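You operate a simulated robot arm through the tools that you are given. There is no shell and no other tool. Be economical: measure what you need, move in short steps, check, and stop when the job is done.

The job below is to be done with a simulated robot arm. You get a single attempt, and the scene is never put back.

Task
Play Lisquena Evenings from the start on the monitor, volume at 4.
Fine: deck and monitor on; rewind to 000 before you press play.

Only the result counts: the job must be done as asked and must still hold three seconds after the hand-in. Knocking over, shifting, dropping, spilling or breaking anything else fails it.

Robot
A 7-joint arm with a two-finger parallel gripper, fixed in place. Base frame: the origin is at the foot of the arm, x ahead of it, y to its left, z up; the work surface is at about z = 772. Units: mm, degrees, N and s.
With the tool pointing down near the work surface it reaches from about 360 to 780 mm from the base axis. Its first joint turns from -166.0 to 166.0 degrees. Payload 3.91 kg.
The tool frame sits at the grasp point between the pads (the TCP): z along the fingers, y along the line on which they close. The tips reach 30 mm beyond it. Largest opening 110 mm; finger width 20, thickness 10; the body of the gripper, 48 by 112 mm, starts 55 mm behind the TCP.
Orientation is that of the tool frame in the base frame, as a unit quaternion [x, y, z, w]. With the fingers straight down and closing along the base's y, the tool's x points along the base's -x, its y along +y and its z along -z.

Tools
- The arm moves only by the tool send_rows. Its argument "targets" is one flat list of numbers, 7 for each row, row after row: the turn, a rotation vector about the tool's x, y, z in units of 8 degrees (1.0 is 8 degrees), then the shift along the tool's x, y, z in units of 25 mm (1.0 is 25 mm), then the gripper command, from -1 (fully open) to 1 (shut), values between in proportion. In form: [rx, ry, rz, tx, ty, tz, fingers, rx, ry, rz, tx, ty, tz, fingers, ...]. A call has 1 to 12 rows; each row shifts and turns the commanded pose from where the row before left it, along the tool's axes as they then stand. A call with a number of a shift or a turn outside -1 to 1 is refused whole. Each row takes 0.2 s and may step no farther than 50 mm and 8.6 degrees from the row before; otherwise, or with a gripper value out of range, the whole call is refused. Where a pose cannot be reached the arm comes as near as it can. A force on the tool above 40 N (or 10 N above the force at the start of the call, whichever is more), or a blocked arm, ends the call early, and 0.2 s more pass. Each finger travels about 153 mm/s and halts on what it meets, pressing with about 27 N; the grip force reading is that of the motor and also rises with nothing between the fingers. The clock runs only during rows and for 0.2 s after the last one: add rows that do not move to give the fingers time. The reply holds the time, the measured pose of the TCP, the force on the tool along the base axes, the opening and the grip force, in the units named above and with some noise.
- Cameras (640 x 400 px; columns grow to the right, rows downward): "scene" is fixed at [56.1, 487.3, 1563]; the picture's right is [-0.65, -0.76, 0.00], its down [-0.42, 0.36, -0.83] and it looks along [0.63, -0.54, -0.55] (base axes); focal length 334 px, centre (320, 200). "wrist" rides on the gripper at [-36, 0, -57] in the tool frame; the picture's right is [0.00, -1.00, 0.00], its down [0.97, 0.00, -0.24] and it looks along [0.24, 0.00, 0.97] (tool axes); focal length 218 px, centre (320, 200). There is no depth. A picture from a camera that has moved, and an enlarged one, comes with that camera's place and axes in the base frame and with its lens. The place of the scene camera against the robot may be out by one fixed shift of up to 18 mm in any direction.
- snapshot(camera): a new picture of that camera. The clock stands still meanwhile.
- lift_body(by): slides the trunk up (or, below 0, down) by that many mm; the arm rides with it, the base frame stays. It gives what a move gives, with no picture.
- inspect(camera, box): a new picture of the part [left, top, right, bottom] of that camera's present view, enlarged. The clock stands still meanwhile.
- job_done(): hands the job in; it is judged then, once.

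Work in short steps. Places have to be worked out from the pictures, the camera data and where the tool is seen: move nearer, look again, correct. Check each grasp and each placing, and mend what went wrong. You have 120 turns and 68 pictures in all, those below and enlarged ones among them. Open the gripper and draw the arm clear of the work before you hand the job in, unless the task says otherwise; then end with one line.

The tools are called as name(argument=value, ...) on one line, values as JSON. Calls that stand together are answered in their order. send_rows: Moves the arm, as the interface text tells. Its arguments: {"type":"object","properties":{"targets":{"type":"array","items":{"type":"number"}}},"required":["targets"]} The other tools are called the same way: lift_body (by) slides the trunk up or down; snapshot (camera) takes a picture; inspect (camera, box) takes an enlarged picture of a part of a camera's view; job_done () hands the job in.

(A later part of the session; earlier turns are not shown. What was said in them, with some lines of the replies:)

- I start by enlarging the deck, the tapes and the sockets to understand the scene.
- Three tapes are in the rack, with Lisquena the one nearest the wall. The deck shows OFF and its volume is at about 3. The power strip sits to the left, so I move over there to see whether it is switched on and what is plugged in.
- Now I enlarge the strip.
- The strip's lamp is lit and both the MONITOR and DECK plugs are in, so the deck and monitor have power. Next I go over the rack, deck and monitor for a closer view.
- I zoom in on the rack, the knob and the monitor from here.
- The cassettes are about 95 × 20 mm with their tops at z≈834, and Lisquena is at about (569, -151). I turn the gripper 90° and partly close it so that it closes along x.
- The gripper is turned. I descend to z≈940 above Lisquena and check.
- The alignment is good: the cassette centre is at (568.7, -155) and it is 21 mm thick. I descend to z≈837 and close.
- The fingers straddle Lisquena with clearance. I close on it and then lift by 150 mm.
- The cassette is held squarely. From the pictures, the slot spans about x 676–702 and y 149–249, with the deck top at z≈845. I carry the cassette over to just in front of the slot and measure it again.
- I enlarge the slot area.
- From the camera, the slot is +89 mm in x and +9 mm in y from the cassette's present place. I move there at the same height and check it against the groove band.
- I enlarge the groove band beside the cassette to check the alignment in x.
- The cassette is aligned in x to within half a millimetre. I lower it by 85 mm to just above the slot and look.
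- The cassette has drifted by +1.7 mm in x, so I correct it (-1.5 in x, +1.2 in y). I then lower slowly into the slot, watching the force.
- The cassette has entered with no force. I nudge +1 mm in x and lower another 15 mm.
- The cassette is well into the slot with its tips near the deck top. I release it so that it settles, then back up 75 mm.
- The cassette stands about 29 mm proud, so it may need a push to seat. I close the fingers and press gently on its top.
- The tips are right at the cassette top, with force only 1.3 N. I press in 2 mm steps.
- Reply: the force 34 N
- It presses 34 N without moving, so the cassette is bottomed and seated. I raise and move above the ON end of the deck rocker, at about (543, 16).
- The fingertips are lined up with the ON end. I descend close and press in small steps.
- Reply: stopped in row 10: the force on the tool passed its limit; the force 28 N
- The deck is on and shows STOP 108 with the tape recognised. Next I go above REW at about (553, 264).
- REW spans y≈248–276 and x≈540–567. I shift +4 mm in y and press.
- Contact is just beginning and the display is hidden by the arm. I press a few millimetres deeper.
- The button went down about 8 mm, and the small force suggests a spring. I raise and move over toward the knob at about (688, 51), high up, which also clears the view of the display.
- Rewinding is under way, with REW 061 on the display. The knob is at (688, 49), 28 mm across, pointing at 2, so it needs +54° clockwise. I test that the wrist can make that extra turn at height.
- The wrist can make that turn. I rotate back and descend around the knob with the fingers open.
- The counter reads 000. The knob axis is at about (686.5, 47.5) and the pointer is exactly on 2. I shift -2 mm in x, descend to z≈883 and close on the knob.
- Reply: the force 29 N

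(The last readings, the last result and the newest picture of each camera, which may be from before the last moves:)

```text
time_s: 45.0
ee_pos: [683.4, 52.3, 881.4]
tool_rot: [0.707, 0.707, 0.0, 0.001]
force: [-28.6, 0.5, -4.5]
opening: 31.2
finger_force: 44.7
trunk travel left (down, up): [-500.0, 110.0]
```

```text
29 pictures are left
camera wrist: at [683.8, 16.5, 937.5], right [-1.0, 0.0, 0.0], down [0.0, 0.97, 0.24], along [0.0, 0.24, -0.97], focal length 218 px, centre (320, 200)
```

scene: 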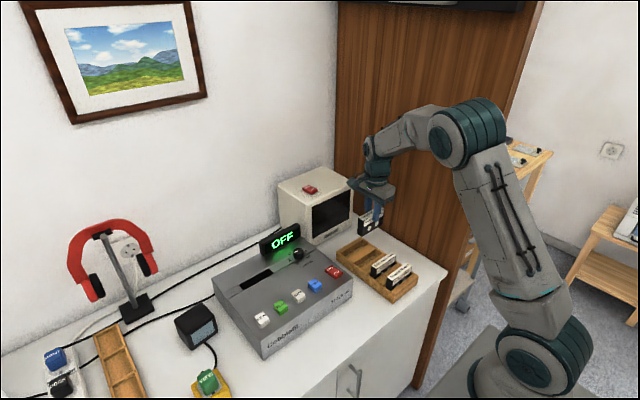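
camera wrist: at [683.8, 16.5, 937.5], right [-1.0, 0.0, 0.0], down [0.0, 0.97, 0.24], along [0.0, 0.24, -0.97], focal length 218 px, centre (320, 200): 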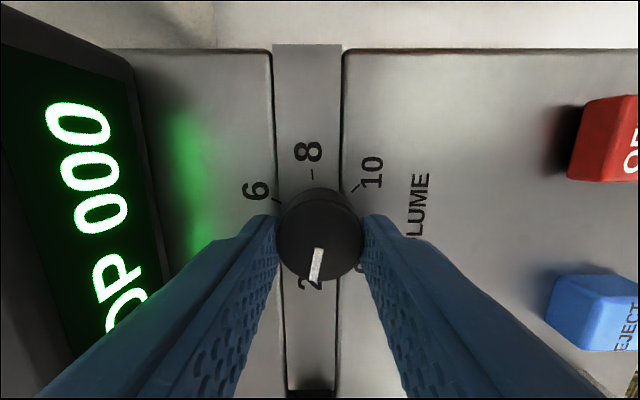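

The grip is off-centre by about 4 mm in y and 3 mm in x. I open, recentre and look again before gripping.

send_rows(targets=[0, 0, 0, 0, 0, 0, 0.0, 0, 0, 0, 0, 0, 0, 0.0, 0, 0, 0, -0.16, -0.08, 0, 0.0, 0, 0, 0, 0, 0, 0, 0.0])

inspect(camera="wrist", box=[220, 100, 420, 320])

```text
time_s: 46.0
ee_pos: [685.3, 47.6, 883.6]
tool_rot: [0.707, 0.707, 0.003, 0.003]
force: [0.1, -1.2, -0.7]
opening: 54.8
finger_force: 0.1
trunk travel left (down, up): [-500.0, 110.0]
```

```text
1.82 times, centred on (320, 210) of wrist
camera zoom: at [685.4, 11.0, 938.0], right [-1.0, 0.0, -0.01], down [0.0, 0.97, 0.24], along [0.01, 0.24, -0.97], focal length 397 px, centre (320, 182)
```

zoom: 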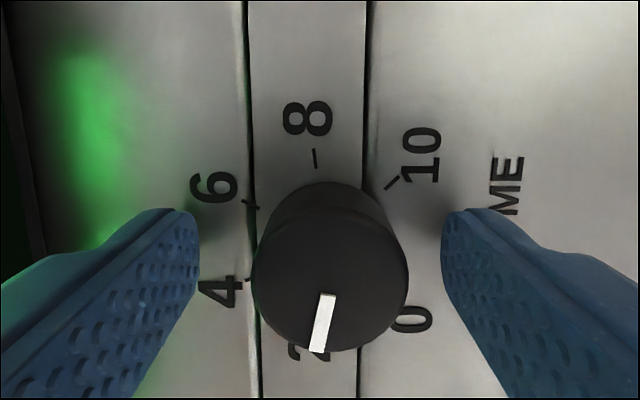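

It is now centred in y, so I shift -1.4 mm in x. Then I grip and turn 54° clockwise.

send_rows(targets=[0, 0, 0, 0, -0.06, 0, 0.0, 0, 0, 0, 0, 0, 0, 0.6, 0, 0, 0, 0, 0, 0, 0.6, 0, 0, 0.9, 0, 0, 0, 0.6, 0, 0, 0.9, 0, 0, 0, 0.6, 0, 0, 0.9, 0, 0, 0, 0.6, 0, 0, 0.9, 0, 0, 0, 0.6, 0, 0, 0.9, 0, 0, 0, 0.6, 0, 0, 0.9, 0, 0, 0, 0.6, 0, 0, 0.9, 0, 0, 0, 0.6, 0, 0, 0.45, 0, 0, 0, 0.6, 0, 0, 0, 0, 0, 0, 0.6])

snapshot(camera="wrist")

```text
time_s: 48.6
ee_pos: [679.4, 48.7, 880.5]
tool_rot: [0.951, 0.309, 0.001, 0.0]
force: [-26.4, 6.4, -13.5]
opening: 31.1
finger_force: 44.7
trunk travel left (down, up): [-500.0, 110.0]
```

```text
27 pictures are left
camera wrist: at [652.4, 26.8, 937.7], right [-0.59, 0.81, 0.0], down [0.78, 0.57, 0.24], along [0.2, 0.14, -0.97], focal length 218 px, centre (320, 200)
```

wrist: 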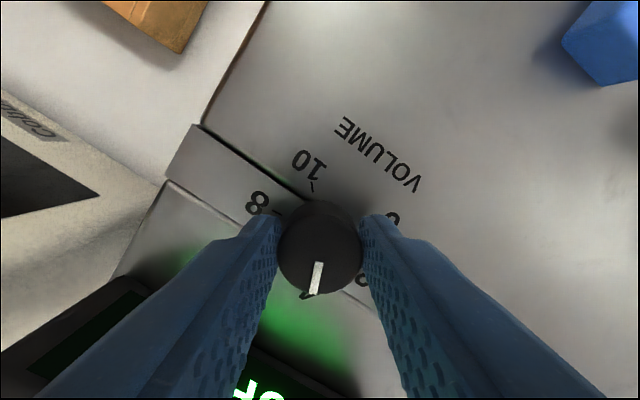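

The knob turned with the gripper. I open, rise 50 mm and verify where the pointer is.

send_rows(targets=[0, 0, 0, 0, 0, 0, 0.0, 0, 0, 0, 0, 0, 0, 0.0, 0, 0, 0, 0, 0, -1, 0.0, 0, 0, 0, 0, 0, -1, 0.0, 0, 0, 0, 0, 0, -1, 0.0, 0, 0, 0, 0, 0, 0, 0.0])

inspect(camera="wrist", box=[220, 100, 420, 320])

inspect(camera="scene", box=[250, 200, 350, 290])

```text
time_s: 50.0
ee_pos: [681.4, 47.3, 957.0]
tool_rot: [0.951, 0.309, 0.003, 0.0]
force: [0.1, 0.0, -1.2]
opening: 55.2
finger_force: 0.0
trunk travel left (down, up): [-500.0, 110.0]
```

```text
1.82 times, centred on (320, 210) of wrist
camera zoom: at [652.9, 25.3, 1013.3], right [-0.59, 0.81, 0.0], down [0.78, 0.57, 0.25], along [0.2, 0.14, -0.97], focal length 397 px, centre (320, 182)
```

zoom: 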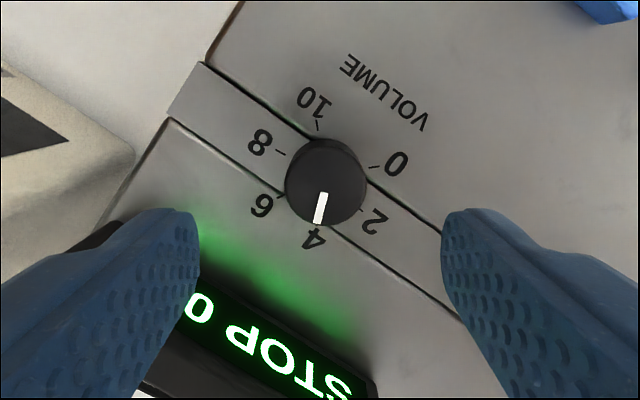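

```text
4.44 times, centred on (300, 245) of scene
camera zoom: at [56.1, 487.3, 1563.0], right [-0.65, -0.76, 0.0], down [-0.42, 0.36, -0.83], along [0.63, -0.54, -0.55], focal length 1486 px, centre (409, 0)
```

zoom: 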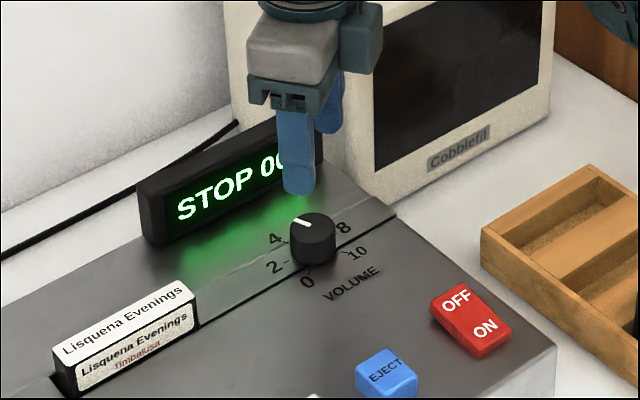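

The pointer is on 4 and the counter reads STOP 000. Next is the monitor rocker, at roughly (753, -69, 1010). I rise, turn back and view it from above.

send_rows(targets=[0, 0, -0.9, 0, 0, -1, 0.0, 0, 0, -0.9, 0, 0, -1, 0.0, 0, 0, -0.9, 0, 0, -1, 0.0, 0, 0, -0.9, 0, 0, -1, 0.0, 0, 0, -0.9, 0, 0, -1, 1, 0, 0, -0.9, 0, 0, -1, 1, 0, 0, -0.9, 0, 0, -1, 1, 0, 0, -0.45, 0, 0, 0, 1, 0, 0, 0, -0.9, 0, 0, 1, 0, 0, 0, -0.9, 0, 0, 1, 0, 0, 0, -0.9, 0, 0, 1, 0, 0, 0, -0.9, 0, 0, 1])

snapshot(camera="wrist")

```text
time_s: 52.6
ee_pos: [678.9, -44.1, 1133.2]
tool_rot: [0.707, 0.707, 0.002, 0.003]
force: [0.0, -0.2, -0.3]
opening: 0.0
finger_force: 26.7
trunk travel left (down, up): [-500.0, 110.0]
```

```text
24 pictures are left
camera wrist: at [680.3, -80.2, 1189.1], right [-1.0, 0.0, -0.01], down [0.0, 0.97, 0.24], along [0.01, 0.24, -0.97], focal length 218 px, centre (320, 200)
```

wrist: 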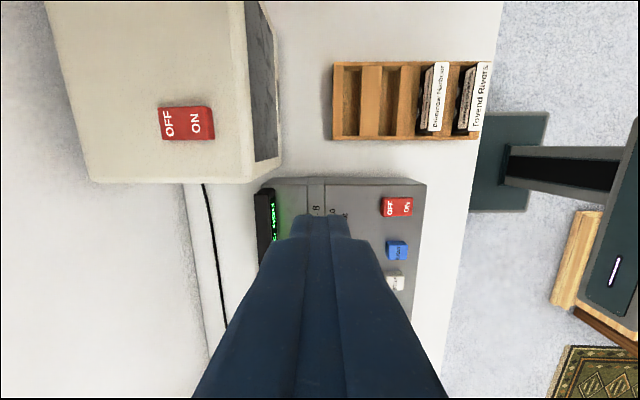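

By combining both cameras, the monitor rocker is at about (806, -100, 970) and its ON end at about (789, -100), near the reach limit. I try moving there high up and see what the arm attains.

send_rows(targets=[0, 0, 0, -0.44, 0.86, 0.4, 1, 0, 0, 0, -0.44, 0.86, 0.4, 1, 0, 0, 0, -0.44, 0.86, 0.4, 1, 0, 0, 0, -0.44, 0.86, 0.4, 1, 0, 0, 0, -0.44, 0.86, 0.4, 1, 0, 0, 0, 0, 0, 0, 1])

snapshot(camera="wrist")

```text
time_s: 54.0
ee_pos: [756.0, -87.8, 1070.8]
tool_rot: [0.708, 0.707, 0.003, 0.002]
force: [0.4, 0.3, -0.3]
opening: 0.0
finger_force: 27.3
out of reach, approached as far as the arm can: row 4, 5
trunk travel left (down, up): [-500.0, 110.0]
```

```text
23 pictures are left
camera wrist: at [756.8, -123.7, 1126.5], right [-1.0, 0.0, -0.01], down [0.0, 0.97, 0.24], along [0.01, 0.24, -0.97], focal length 218 px, centre (320, 200)
```

wrist: 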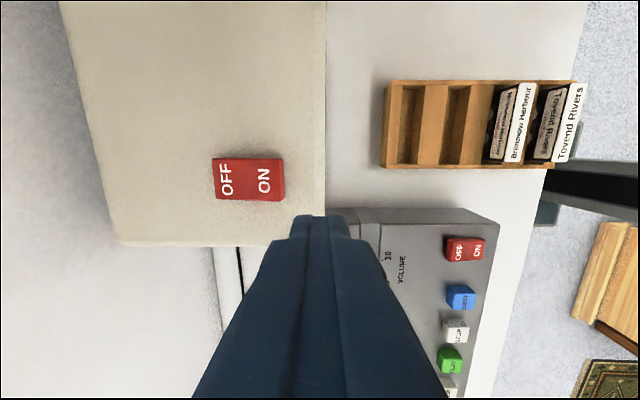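

Triangulation puts the ON label at (798, -100, 973), and straight-down reach stops about 30 mm short. I tilt the tool 24° outward, which brings the wrist back, and then extend.

send_rows(targets=[-1, 0, 0, 0, 0, 0, 1, -1, 0, 0, 0, 0, 0, 1, -1, 0, 0, 0, 0, 0, 1, 0, 0, 0, 0, 0, 0, 1])

```text
time_s: 55.0
ee_pos: [832.5, -98.1, 1099.1]
tool_rot: [0.691, 0.691, 0.149, 0.15]
force: [0.0, -0.2, 0.8]
opening: 0.0
finger_force: 27.0
out of reach, approached as far as the arm can: row 1, 2, 3
trunk travel left (down, up): [-500.0, 110.0]
```

The tilt is as intended, but the TCP swung out to x≈832. I send one still row to read the settled pose.

send_rows(targets=[0, 0, 0, 0, -0.2, 0, 1, 0, 0, 0, 0, 0, 0, 1])

```text
time_s: 55.6
ee_pos: [832.0, -98.1, 1098.8]
tool_rot: [0.692, 0.691, 0.148, 0.148]
force: [0.1, 0.9, 0.6]
opening: 0.1
finger_force: 27.3
out of reach, approached as far as the arm can: row 1
trunk travel left (down, up): [-500.0, 110.0]
```

I step back by 25 mm in -x to find the actual commanded pose.

send_rows(targets=[0, 0, 0, 0, -0.914, -0.407, 1, 0, 0, 0, 0, 0, 0, 1])

```text
time_s: 56.2
ee_pos: [829.2, -101.6, 1105.8]
tool_rot: [0.691, 0.692, 0.149, 0.149]
force: [0.4, -0.1, 0.3]
opening: 0.0
finger_force: 27.4
out of reach, approached as far as the arm can: row 1
trunk travel left (down, up): [-500.0, 110.0]
```

It is still reported as beyond reach, so I step back again and a little down.

send_rows(targets=[0, 0, 0, 0, -0.914, -0.407, 1, 0, 0, 0, 0, 0, 0, 1, 0, 0, 0, 0, -0.914, -0.407, 1, 0, 0, 0, 0, 0, 0, 1])

snapshot(camera="scene")

```text
time_s: 57.2
ee_pos: [821.4, -108.5, 1122.2]
tool_rot: [0.691, 0.691, 0.149, 0.148]
force: [-0.4, -0.2, -0.2]
opening: 0.0
finger_force: 26.7
out of reach, approached as far as the arm can: row 1, 3
trunk travel left (down, up): [-500.0, 110.0]
```

```text
22 pictures are left
```

scene: 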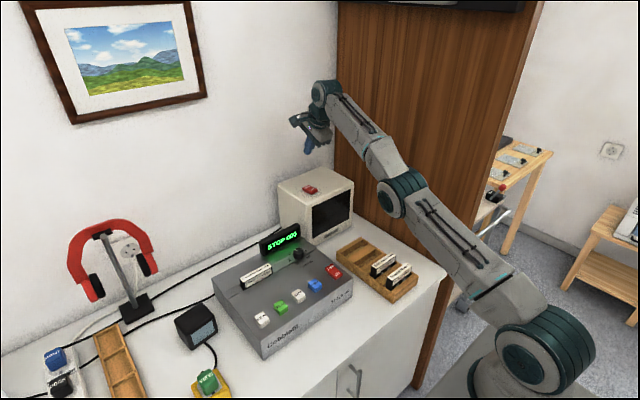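

The arm is nearly straight and low-shouldered, so raising the trunk should give the reach. I lift it by the available 110 mm.

lift_body(by=105)

inspect(camera="scene", box=[220, 160, 360, 280])

```text
time_s: 58.5
ee_pos: [822.2, -108.8, 1227.6]
tool_rot: [0.691, 0.692, 0.148, 0.149]
force: [-0.1, 0.3, -0.2]
opening: 0.1
finger_force: 27.4
trunk travel left (down, up): [-605.0, 5.0]
```

```text
3.33 times, centred on (290, 220) of scene
camera zoom: at [56.1, 487.3, 1563.0], right [-0.65, -0.76, 0.0], down [-0.42, 0.36, -0.83], along [0.63, -0.54, -0.55], focal length 1114 px, centre (420, 133)
```

zoom: 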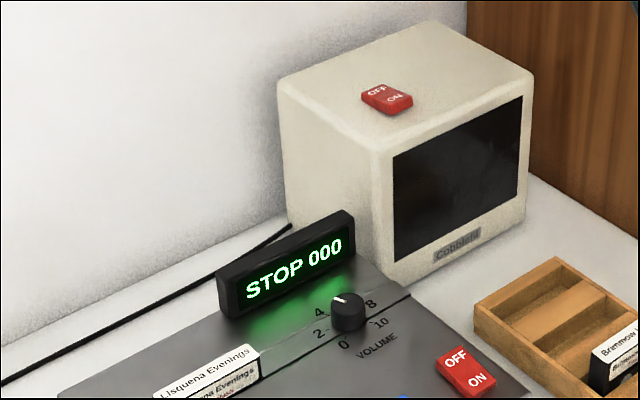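

The counter is still STOP 000. I step straight down 25 mm and back 15 mm in x and watch how the pose follows.

send_rows(targets=[0, 0, 0, 0, -0.95, 0.67, 1, 0, 0, 0, 0, 0, 0, 1])

```text
time_s: 59.1
ee_pos: [826.1, -114.1, 1209.1]
tool_rot: [0.692, 0.691, 0.148, 0.147]
force: [0.0, -0.6, 0.1]
opening: 0.0
finger_force: 26.7
out of reach, approached as far as the arm can: row 1
trunk travel left (down, up): [-605.0, 5.0]
```

The arm is evidently stuck at a straight-elbow singularity: only the wrist followed the tilt, and the command itself is well inside reach. A downward command should flex the elbow, so I try 50 mm down while still high above the monitor.

send_rows(targets=[0, 0, 0, 0, -0.407, 0.914, 1, 0, 0, 0, 0, 0, 0, 1, 0, 0, 0, 0, -0.407, 0.914, 1, 0, 0, 0, 0, 0, 0, 1])

```text
time_s: 60.1
ee_pos: [841.4, -115.7, 1163.5]
tool_rot: [0.692, 0.691, 0.148, 0.149]
force: [-0.8, -0.4, -0.3]
opening: 0.2
finger_force: 27.3
out of reach, approached as far as the arm can: row 1, 3
trunk travel left (down, up): [-605.0, 5.0]
```

It is still stuck. I remove the tilt, which brings the TCP back in, and watch whether the pose becomes reachable.

send_rows(targets=[1, 0, 0, 0, 0, 0, 1, 1, 0, 0, 0, 0, 0, 1, 1, 0, 0, 0, 0, 0, 1, 0, 0, 0, 0, 0, 0, 1])

```text
time_s: 61.1
ee_pos: [759.7, -96.3, 1144.4]
tool_rot: [0.707, 0.707, 0.002, 0.002]
force: [-0.8, -0.3, 0.5]
opening: 0.0
finger_force: 27.3
out of reach, approached as far as the arm can: row 1, 2, 3
trunk travel left (down, up): [-605.0, 5.0]
```

Now I command a clear retreat of 75 mm in -x and 25 mm down to make the elbow bend.

send_rows(targets=[0, 0, 0, 0, -1, 0.3, 1, 0, 0, 0, 0, -1, 0.3, 1, 0, 0, 0, 0, -1, 0.4, 1, 0, 0, 0, 0, 0, 0, 1])

```text
time_s: 62.1
ee_pos: [688.0, -98.1, 1119.6]
tool_rot: [0.707, 0.707, 0.003, 0.002]
force: [-0.1, -0.5, -0.3]
opening: 0.1
finger_force: 27.2
trunk travel left (down, up): [-605.0, 5.0]
```

The arm follows again now. With the trunk raised, reach grows as the tool goes lower, so I go down to z≈1040 first and then forward with the tool vertical.

send_rows(targets=[0, 0, 0, 0, 0.42, 0.8, 1, 0, 0, 0, 0, 0.42, 0.8, 1, 0, 0, 0, 0, 0.42, 0.8, 1, 0, 0, 0, 0, 0.42, 0.8, 1, 0, 0, 0, 0, 0.6, 0, 1, 0, 0, 0, 0, 0.6, 0, 1, 0, 0, 0, 0, 0.6, 0, 1, 0, 0, 0, 0, 0, 0, 1])

snapshot(camera="wrist")

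```text
time_s: 63.9
ee_pos: [774.7, -96.6, 1037.0]
tool_rot: [0.707, 0.708, 0.002, 0.002]
force: [0.0, -0.1, -0.7]
opening: 0.2
finger_force: 27.3
trunk travel left (down, up): [-605.0, 5.0]
```

```text
20 pictures are left
camera wrist: at [775.1, -132.4, 1093.1], right [-1.0, 0.0, -0.01], down [0.0, 0.97, 0.24], along [0.0, 0.24, -0.97], focal length 218 px, centre (320, 200)
```

wrist: 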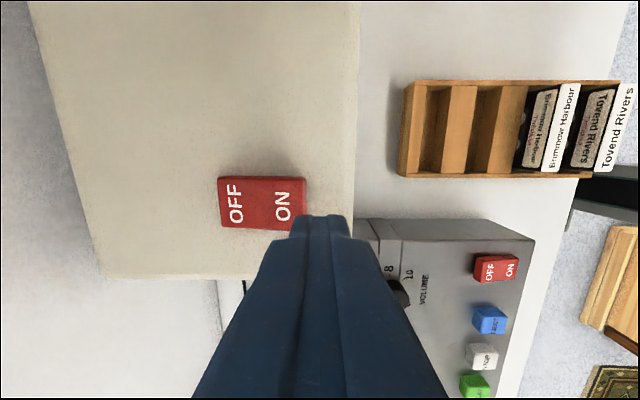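

This is reachable. The rocker's front edge is at x≈784 and its y centre at -101. I go forward to x≈790 and lower.

send_rows(targets=[0, 0, 0, -0.16, 0, 0.6, 1, 0, 0, 0, 0, 0.3, 0, 1, 0, 0, 0, 0, 0.3, 0, 1, 0, 0, 0, 0, 0, 0.2, 1, 0, 0, 0, 0, 0, 0, 1])

```text
time_s: 65.1
ee_pos: [784.3, -99.0, 1017.2]
tool_rot: [0.707, 0.707, 0.001, 0.002]
force: [-0.4, 0.4, 0.3]
opening: 0.0
finger_force: 27.3
out of reach, approached as far as the arm can: row 3
trunk travel left (down, up): [-605.0, 5.0]
```

I lower a bit and edge forward, with contact expected near z≈1005.

send_rows(targets=[0, 0, 0, 0, 0, 0.25, 1, 0, 0, 0, 0, 0.12, 0, 1, 0, 0, 0, 0, 0.1, 0, 1, 0, 0, 0, 0, 0, 0, 1])

inspect(camera="wrist", box=[200, 120, 360, 260])

```text
time_s: 66.1
ee_pos: [786.2, -99.7, 1011.4]
tool_rot: [0.707, 0.707, 0.001, 0.002]
force: [0.1, 0.2, -1.1]
opening: 0.0
finger_force: 26.9
trunk travel left (down, up): [-605.0, 5.0]
```

```text
2.86 times, centred on (280, 190) of wrist
camera zoom: at [786.6, -136.2, 1067.5], right [-1.0, 0.0, -0.01], down [0.0, 0.97, 0.24], along [0.01, 0.24, -0.97], focal length 624 px, centre (434, 229)
```

zoom: 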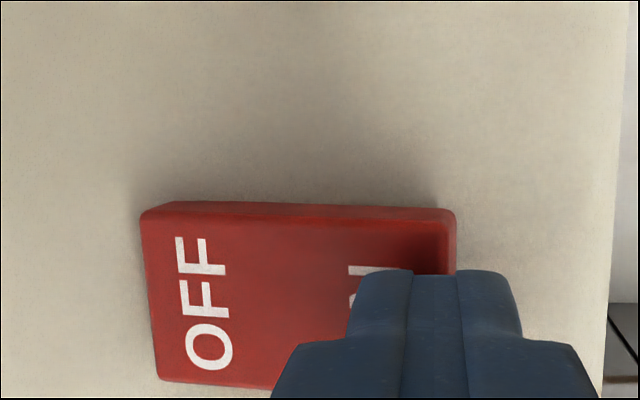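

The tip is over the ON end. I press in 2.5 mm steps.

send_rows(targets=[0, 0, 0, 0, 0.1, 0.1, 1, 0, 0, 0, 0, 0, 0.1, 1, 0, 0, 0, 0, 0, 0.1, 1, 0, 0, 0, 0, 0, 0.1, 1, 0, 0, 0, 0, 0, 0.1, 1, 0, 0, 0, 0, 0, 0.1, 1, 0, 0, 0, 0, 0, 0.1, 1])

inspect(camera="scene", box=[240, 140, 380, 280])

```text
time_s: 67.9
ee_pos: [785.2, -100.2, 1004.1]
tool_rot: [0.706, 0.708, 0.007, 0.007]
force: [-10.2, 0.9, 12.9]
opening: 0.0
finger_force: 26.9
out of reach, approached as far as the arm can: row 1
trunk travel left (down, up): [-605.0, 5.0]
stopped in row 7: the force on the tool passed its limit (the readings are from after the stop); the commanded pose is now the measured one
```

```text
2.86 times, centred on (310, 210) of scene
camera zoom: at [56.1, 487.3, 1563.0], right [-0.65, -0.76, 0.0], down [-0.42, 0.36, -0.83], along [0.63, -0.54, -0.55], focal length 955 px, centre (349, 171)
```

zoom: 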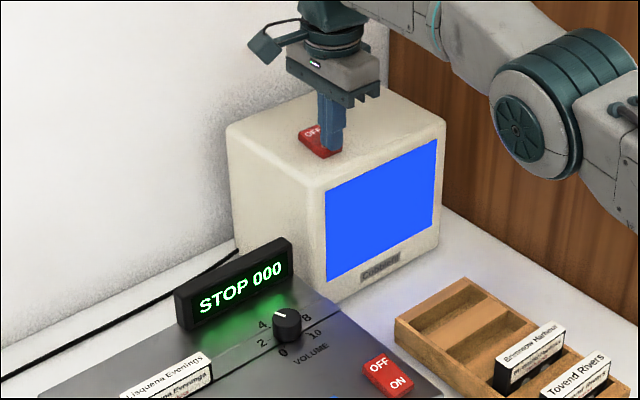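

The monitor is on, showing a blue screen. I rise and travel toward PLAY at about (553, 207).

send_rows(targets=[0, 0, 0, 0, 0, -1, 1, 0, 0, 0, 0, 0, -1, 1, 0, 0, 0, 0.9, -0.93, 0, 1, 0, 0, 0, 0.9, -0.93, 0, 1, 0, 0, 0, 0.9, -0.93, 0, 1, 0, 0, 0, 0.9, -0.93, 0, 1, 0, 0, 0, 0.9, -0.93, 0, 1, 0, 0, 0, 0.9, -0.93, 0, 1, 0, 0, 0, 0.9, -0.93, 0, 1, 0, 0, 0, 0.9, -0.93, 0, 1, 0, 0, 0, 0.9, -0.93, 0, 1, 0, 0, 0, 0.9, -0.93, 0, 1])

send_rows(targets=[0, 0, 0, 0.83, 0, 0.8, 1, 0, 0, 0, 0.83, 0, 0.8, 1, 0, 0, 0, 0.83, 0, 0.8, 1, 0, 0, 0, 0.83, 0, 0.8, 1, 0, 0, 0, 0, 0, 0.9, 1, 0, 0, 0, 0, 0, 0, 1])

snapshot(camera="wrist")

```text
time_s: 70.5
ee_pos: [550.3, 123.9, 1048.3]
tool_rot: [0.706, 0.708, 0.007, 0.007]
force: [0.1, -0.2, -0.1]
opening: 0.0
finger_force: 27.4
out of reach, approached as far as the arm can: row 2
trunk travel left (down, up): [-605.0, 5.0]
```

```text
time_s: 71.9
ee_pos: [551.0, 206.8, 946.5]
tool_rot: [0.706, 0.708, 0.005, 0.007]
force: [0.3, -0.9, 0.2]
opening: 0.2
finger_force: 27.2
trunk travel left (down, up): [-605.0, 5.0]
```

```text
17 pictures are left
camera wrist: at [551.0, 170.9, 1002.7], right [-1.0, 0.0, -0.02], down [-0.01, 0.97, 0.24], along [0.02, 0.24, -0.97], focal length 218 px, centre (320, 200)
```

wrist: 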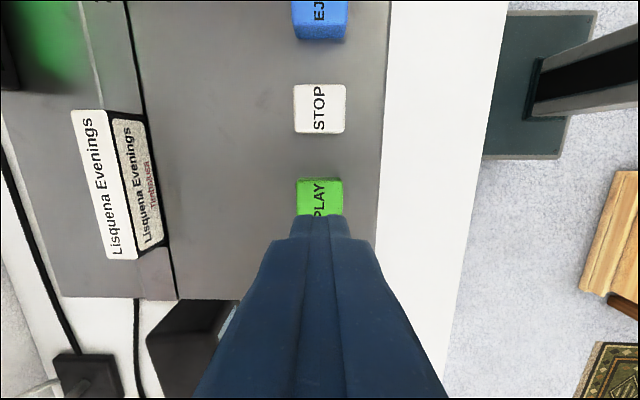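

The tool is lined up over PLAY. I press down to z≈879, as I did with REW.

send_rows(targets=[0, 0, 0, 0, 0, 0.9, 1, 0, 0, 0, 0, 0, 0.9, 1, 0, 0, 0, 0, 0, 0.4, 1, 0, 0, 0, 0, 0, 0.12, 1, 0, 0, 0, 0, 0, 0.12, 1, 0, 0, 0, 0, 0, 0.12, 1, 0, 0, 0, 0, 0, 0.12, 1])

send_rows(targets=[0, 0, 0, 0, 0, -1, 1, 0, 0, 0, 0, 0, -1, 1, 0, 0, 0, 0, 0, -1, 1, 0, 0, 0, 0, 0, -1, 0, 0, 0, 0, 0, -0.8, -1, -1, 0, 0, 0, 0, -0.8, -1, -1, 0, 0, 0, 0, -0.8, -1, -1, 0, 0, 0, 0, -0.8, 0, -1])

snapshot(camera="scene")

```text
time_s: 73.5
ee_pos: [555.4, 209.9, 879.6]
tool_rot: [0.706, 0.708, 0.007, 0.007]
force: [1.8, -0.9, 4.7]
opening: 0.0
finger_force: 26.9
trunk travel left (down, up): [-605.0, 5.0]
```

```text
time_s: 75.3
ee_pos: [470.4, 205.4, 1051.2]
tool_rot: [0.707, 0.707, 0.005, 0.007]
force: [0.4, 0.0, -0.2]
opening: 109.9
finger_force: 0.0
trunk travel left (down, up): [-605.0, 5.0]
```

```text
16 pictures are left
```

scene: 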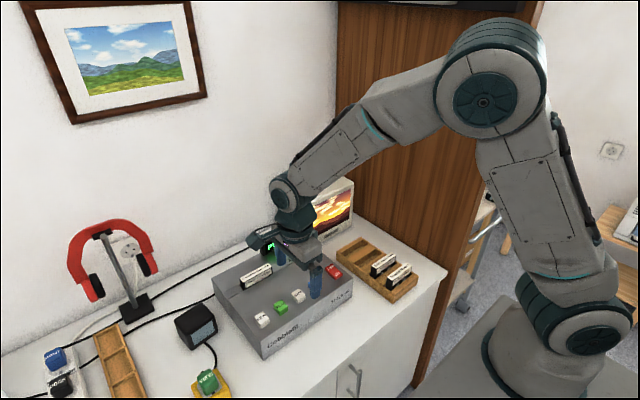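

The monitor shows a picture. I draw the arm further back and check the display, knob and screen.

send_rows(targets=[0, 0, 0, -0.9, -0.1, -1, -1, 0, 0, 0, -0.9, -0.1, -1, -1, 0, 0, 0, -0.9, -0.1, -1, -1, 0, 0, 0, -0.9, -0.1, -1, -1, 0, 0, 0, -0.9, -0.1, -1, -1, 0, 0, 0, -0.9, -0.1, -1, -1, 0, 0, 0, -0.9, -0.1, -1, -1, 0, 0, 0, -0.9, -0.1, -1, -1, 0, 0, 0, -0.9, 0, 0, -1, 0, 0, 0, -0.9, 0, 0, -1])

inspect(camera="scene", box=[200, 160, 440, 360])

inspect(camera="scene", box=[250, 170, 360, 270])

```text
time_s: 77.5
ee_pos: [445.8, -18.1, 1252.8]
tool_rot: [0.706, 0.708, 0.005, 0.006]
force: [-1.0, 0.1, 0.5]
opening: 109.9
finger_force: 0.0
trunk travel left (down, up): [-605.0, 5.0]
```

```text
2.00 times, centred on (320, 260) of scene
camera zoom: at [56.1, 487.3, 1563.0], right [-0.65, -0.76, 0.0], down [-0.42, 0.36, -0.83], along [0.63, -0.54, -0.55], focal length 668 px, centre (320, 80)
```

zoom: 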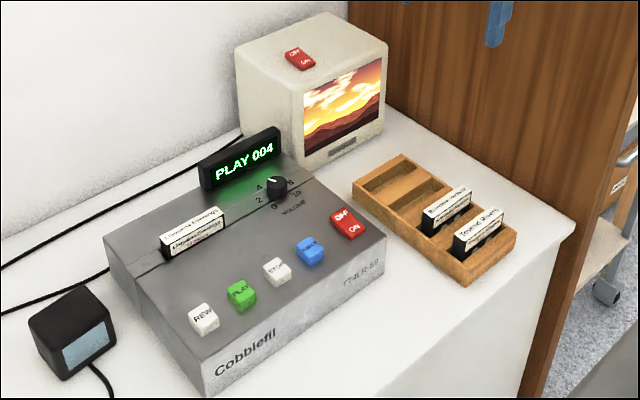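

```text
4.00 times, centred on (305, 220) of scene
camera zoom: at [56.1, 487.3, 1563.0], right [-0.65, -0.76, 0.0], down [-0.42, 0.36, -0.83], along [0.63, -0.54, -0.55], focal length 1337 px, centre (380, 120)
```

zoom: 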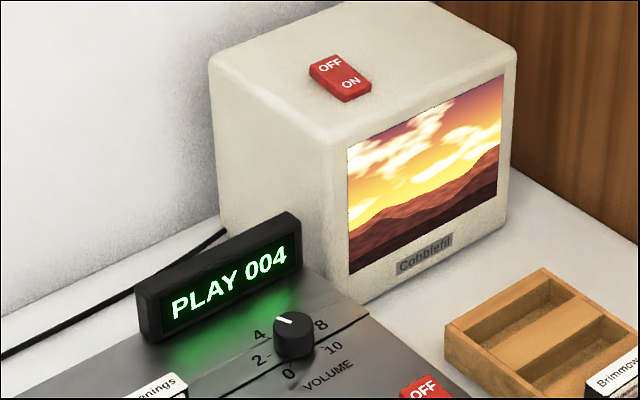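

The deck reads PLAY 004 after starting from 000, the picture is on the monitor, and the volume is at 4. Nothing else has moved and the arm is clear with the gripper open, so I hand the job in.

job_done()

```text
The job is handed in.
```

Lisquena Evenings is playing on the monitor from the start: the tape was rewound to 000 before play, the deck and monitor are on, and the volume is at 4.
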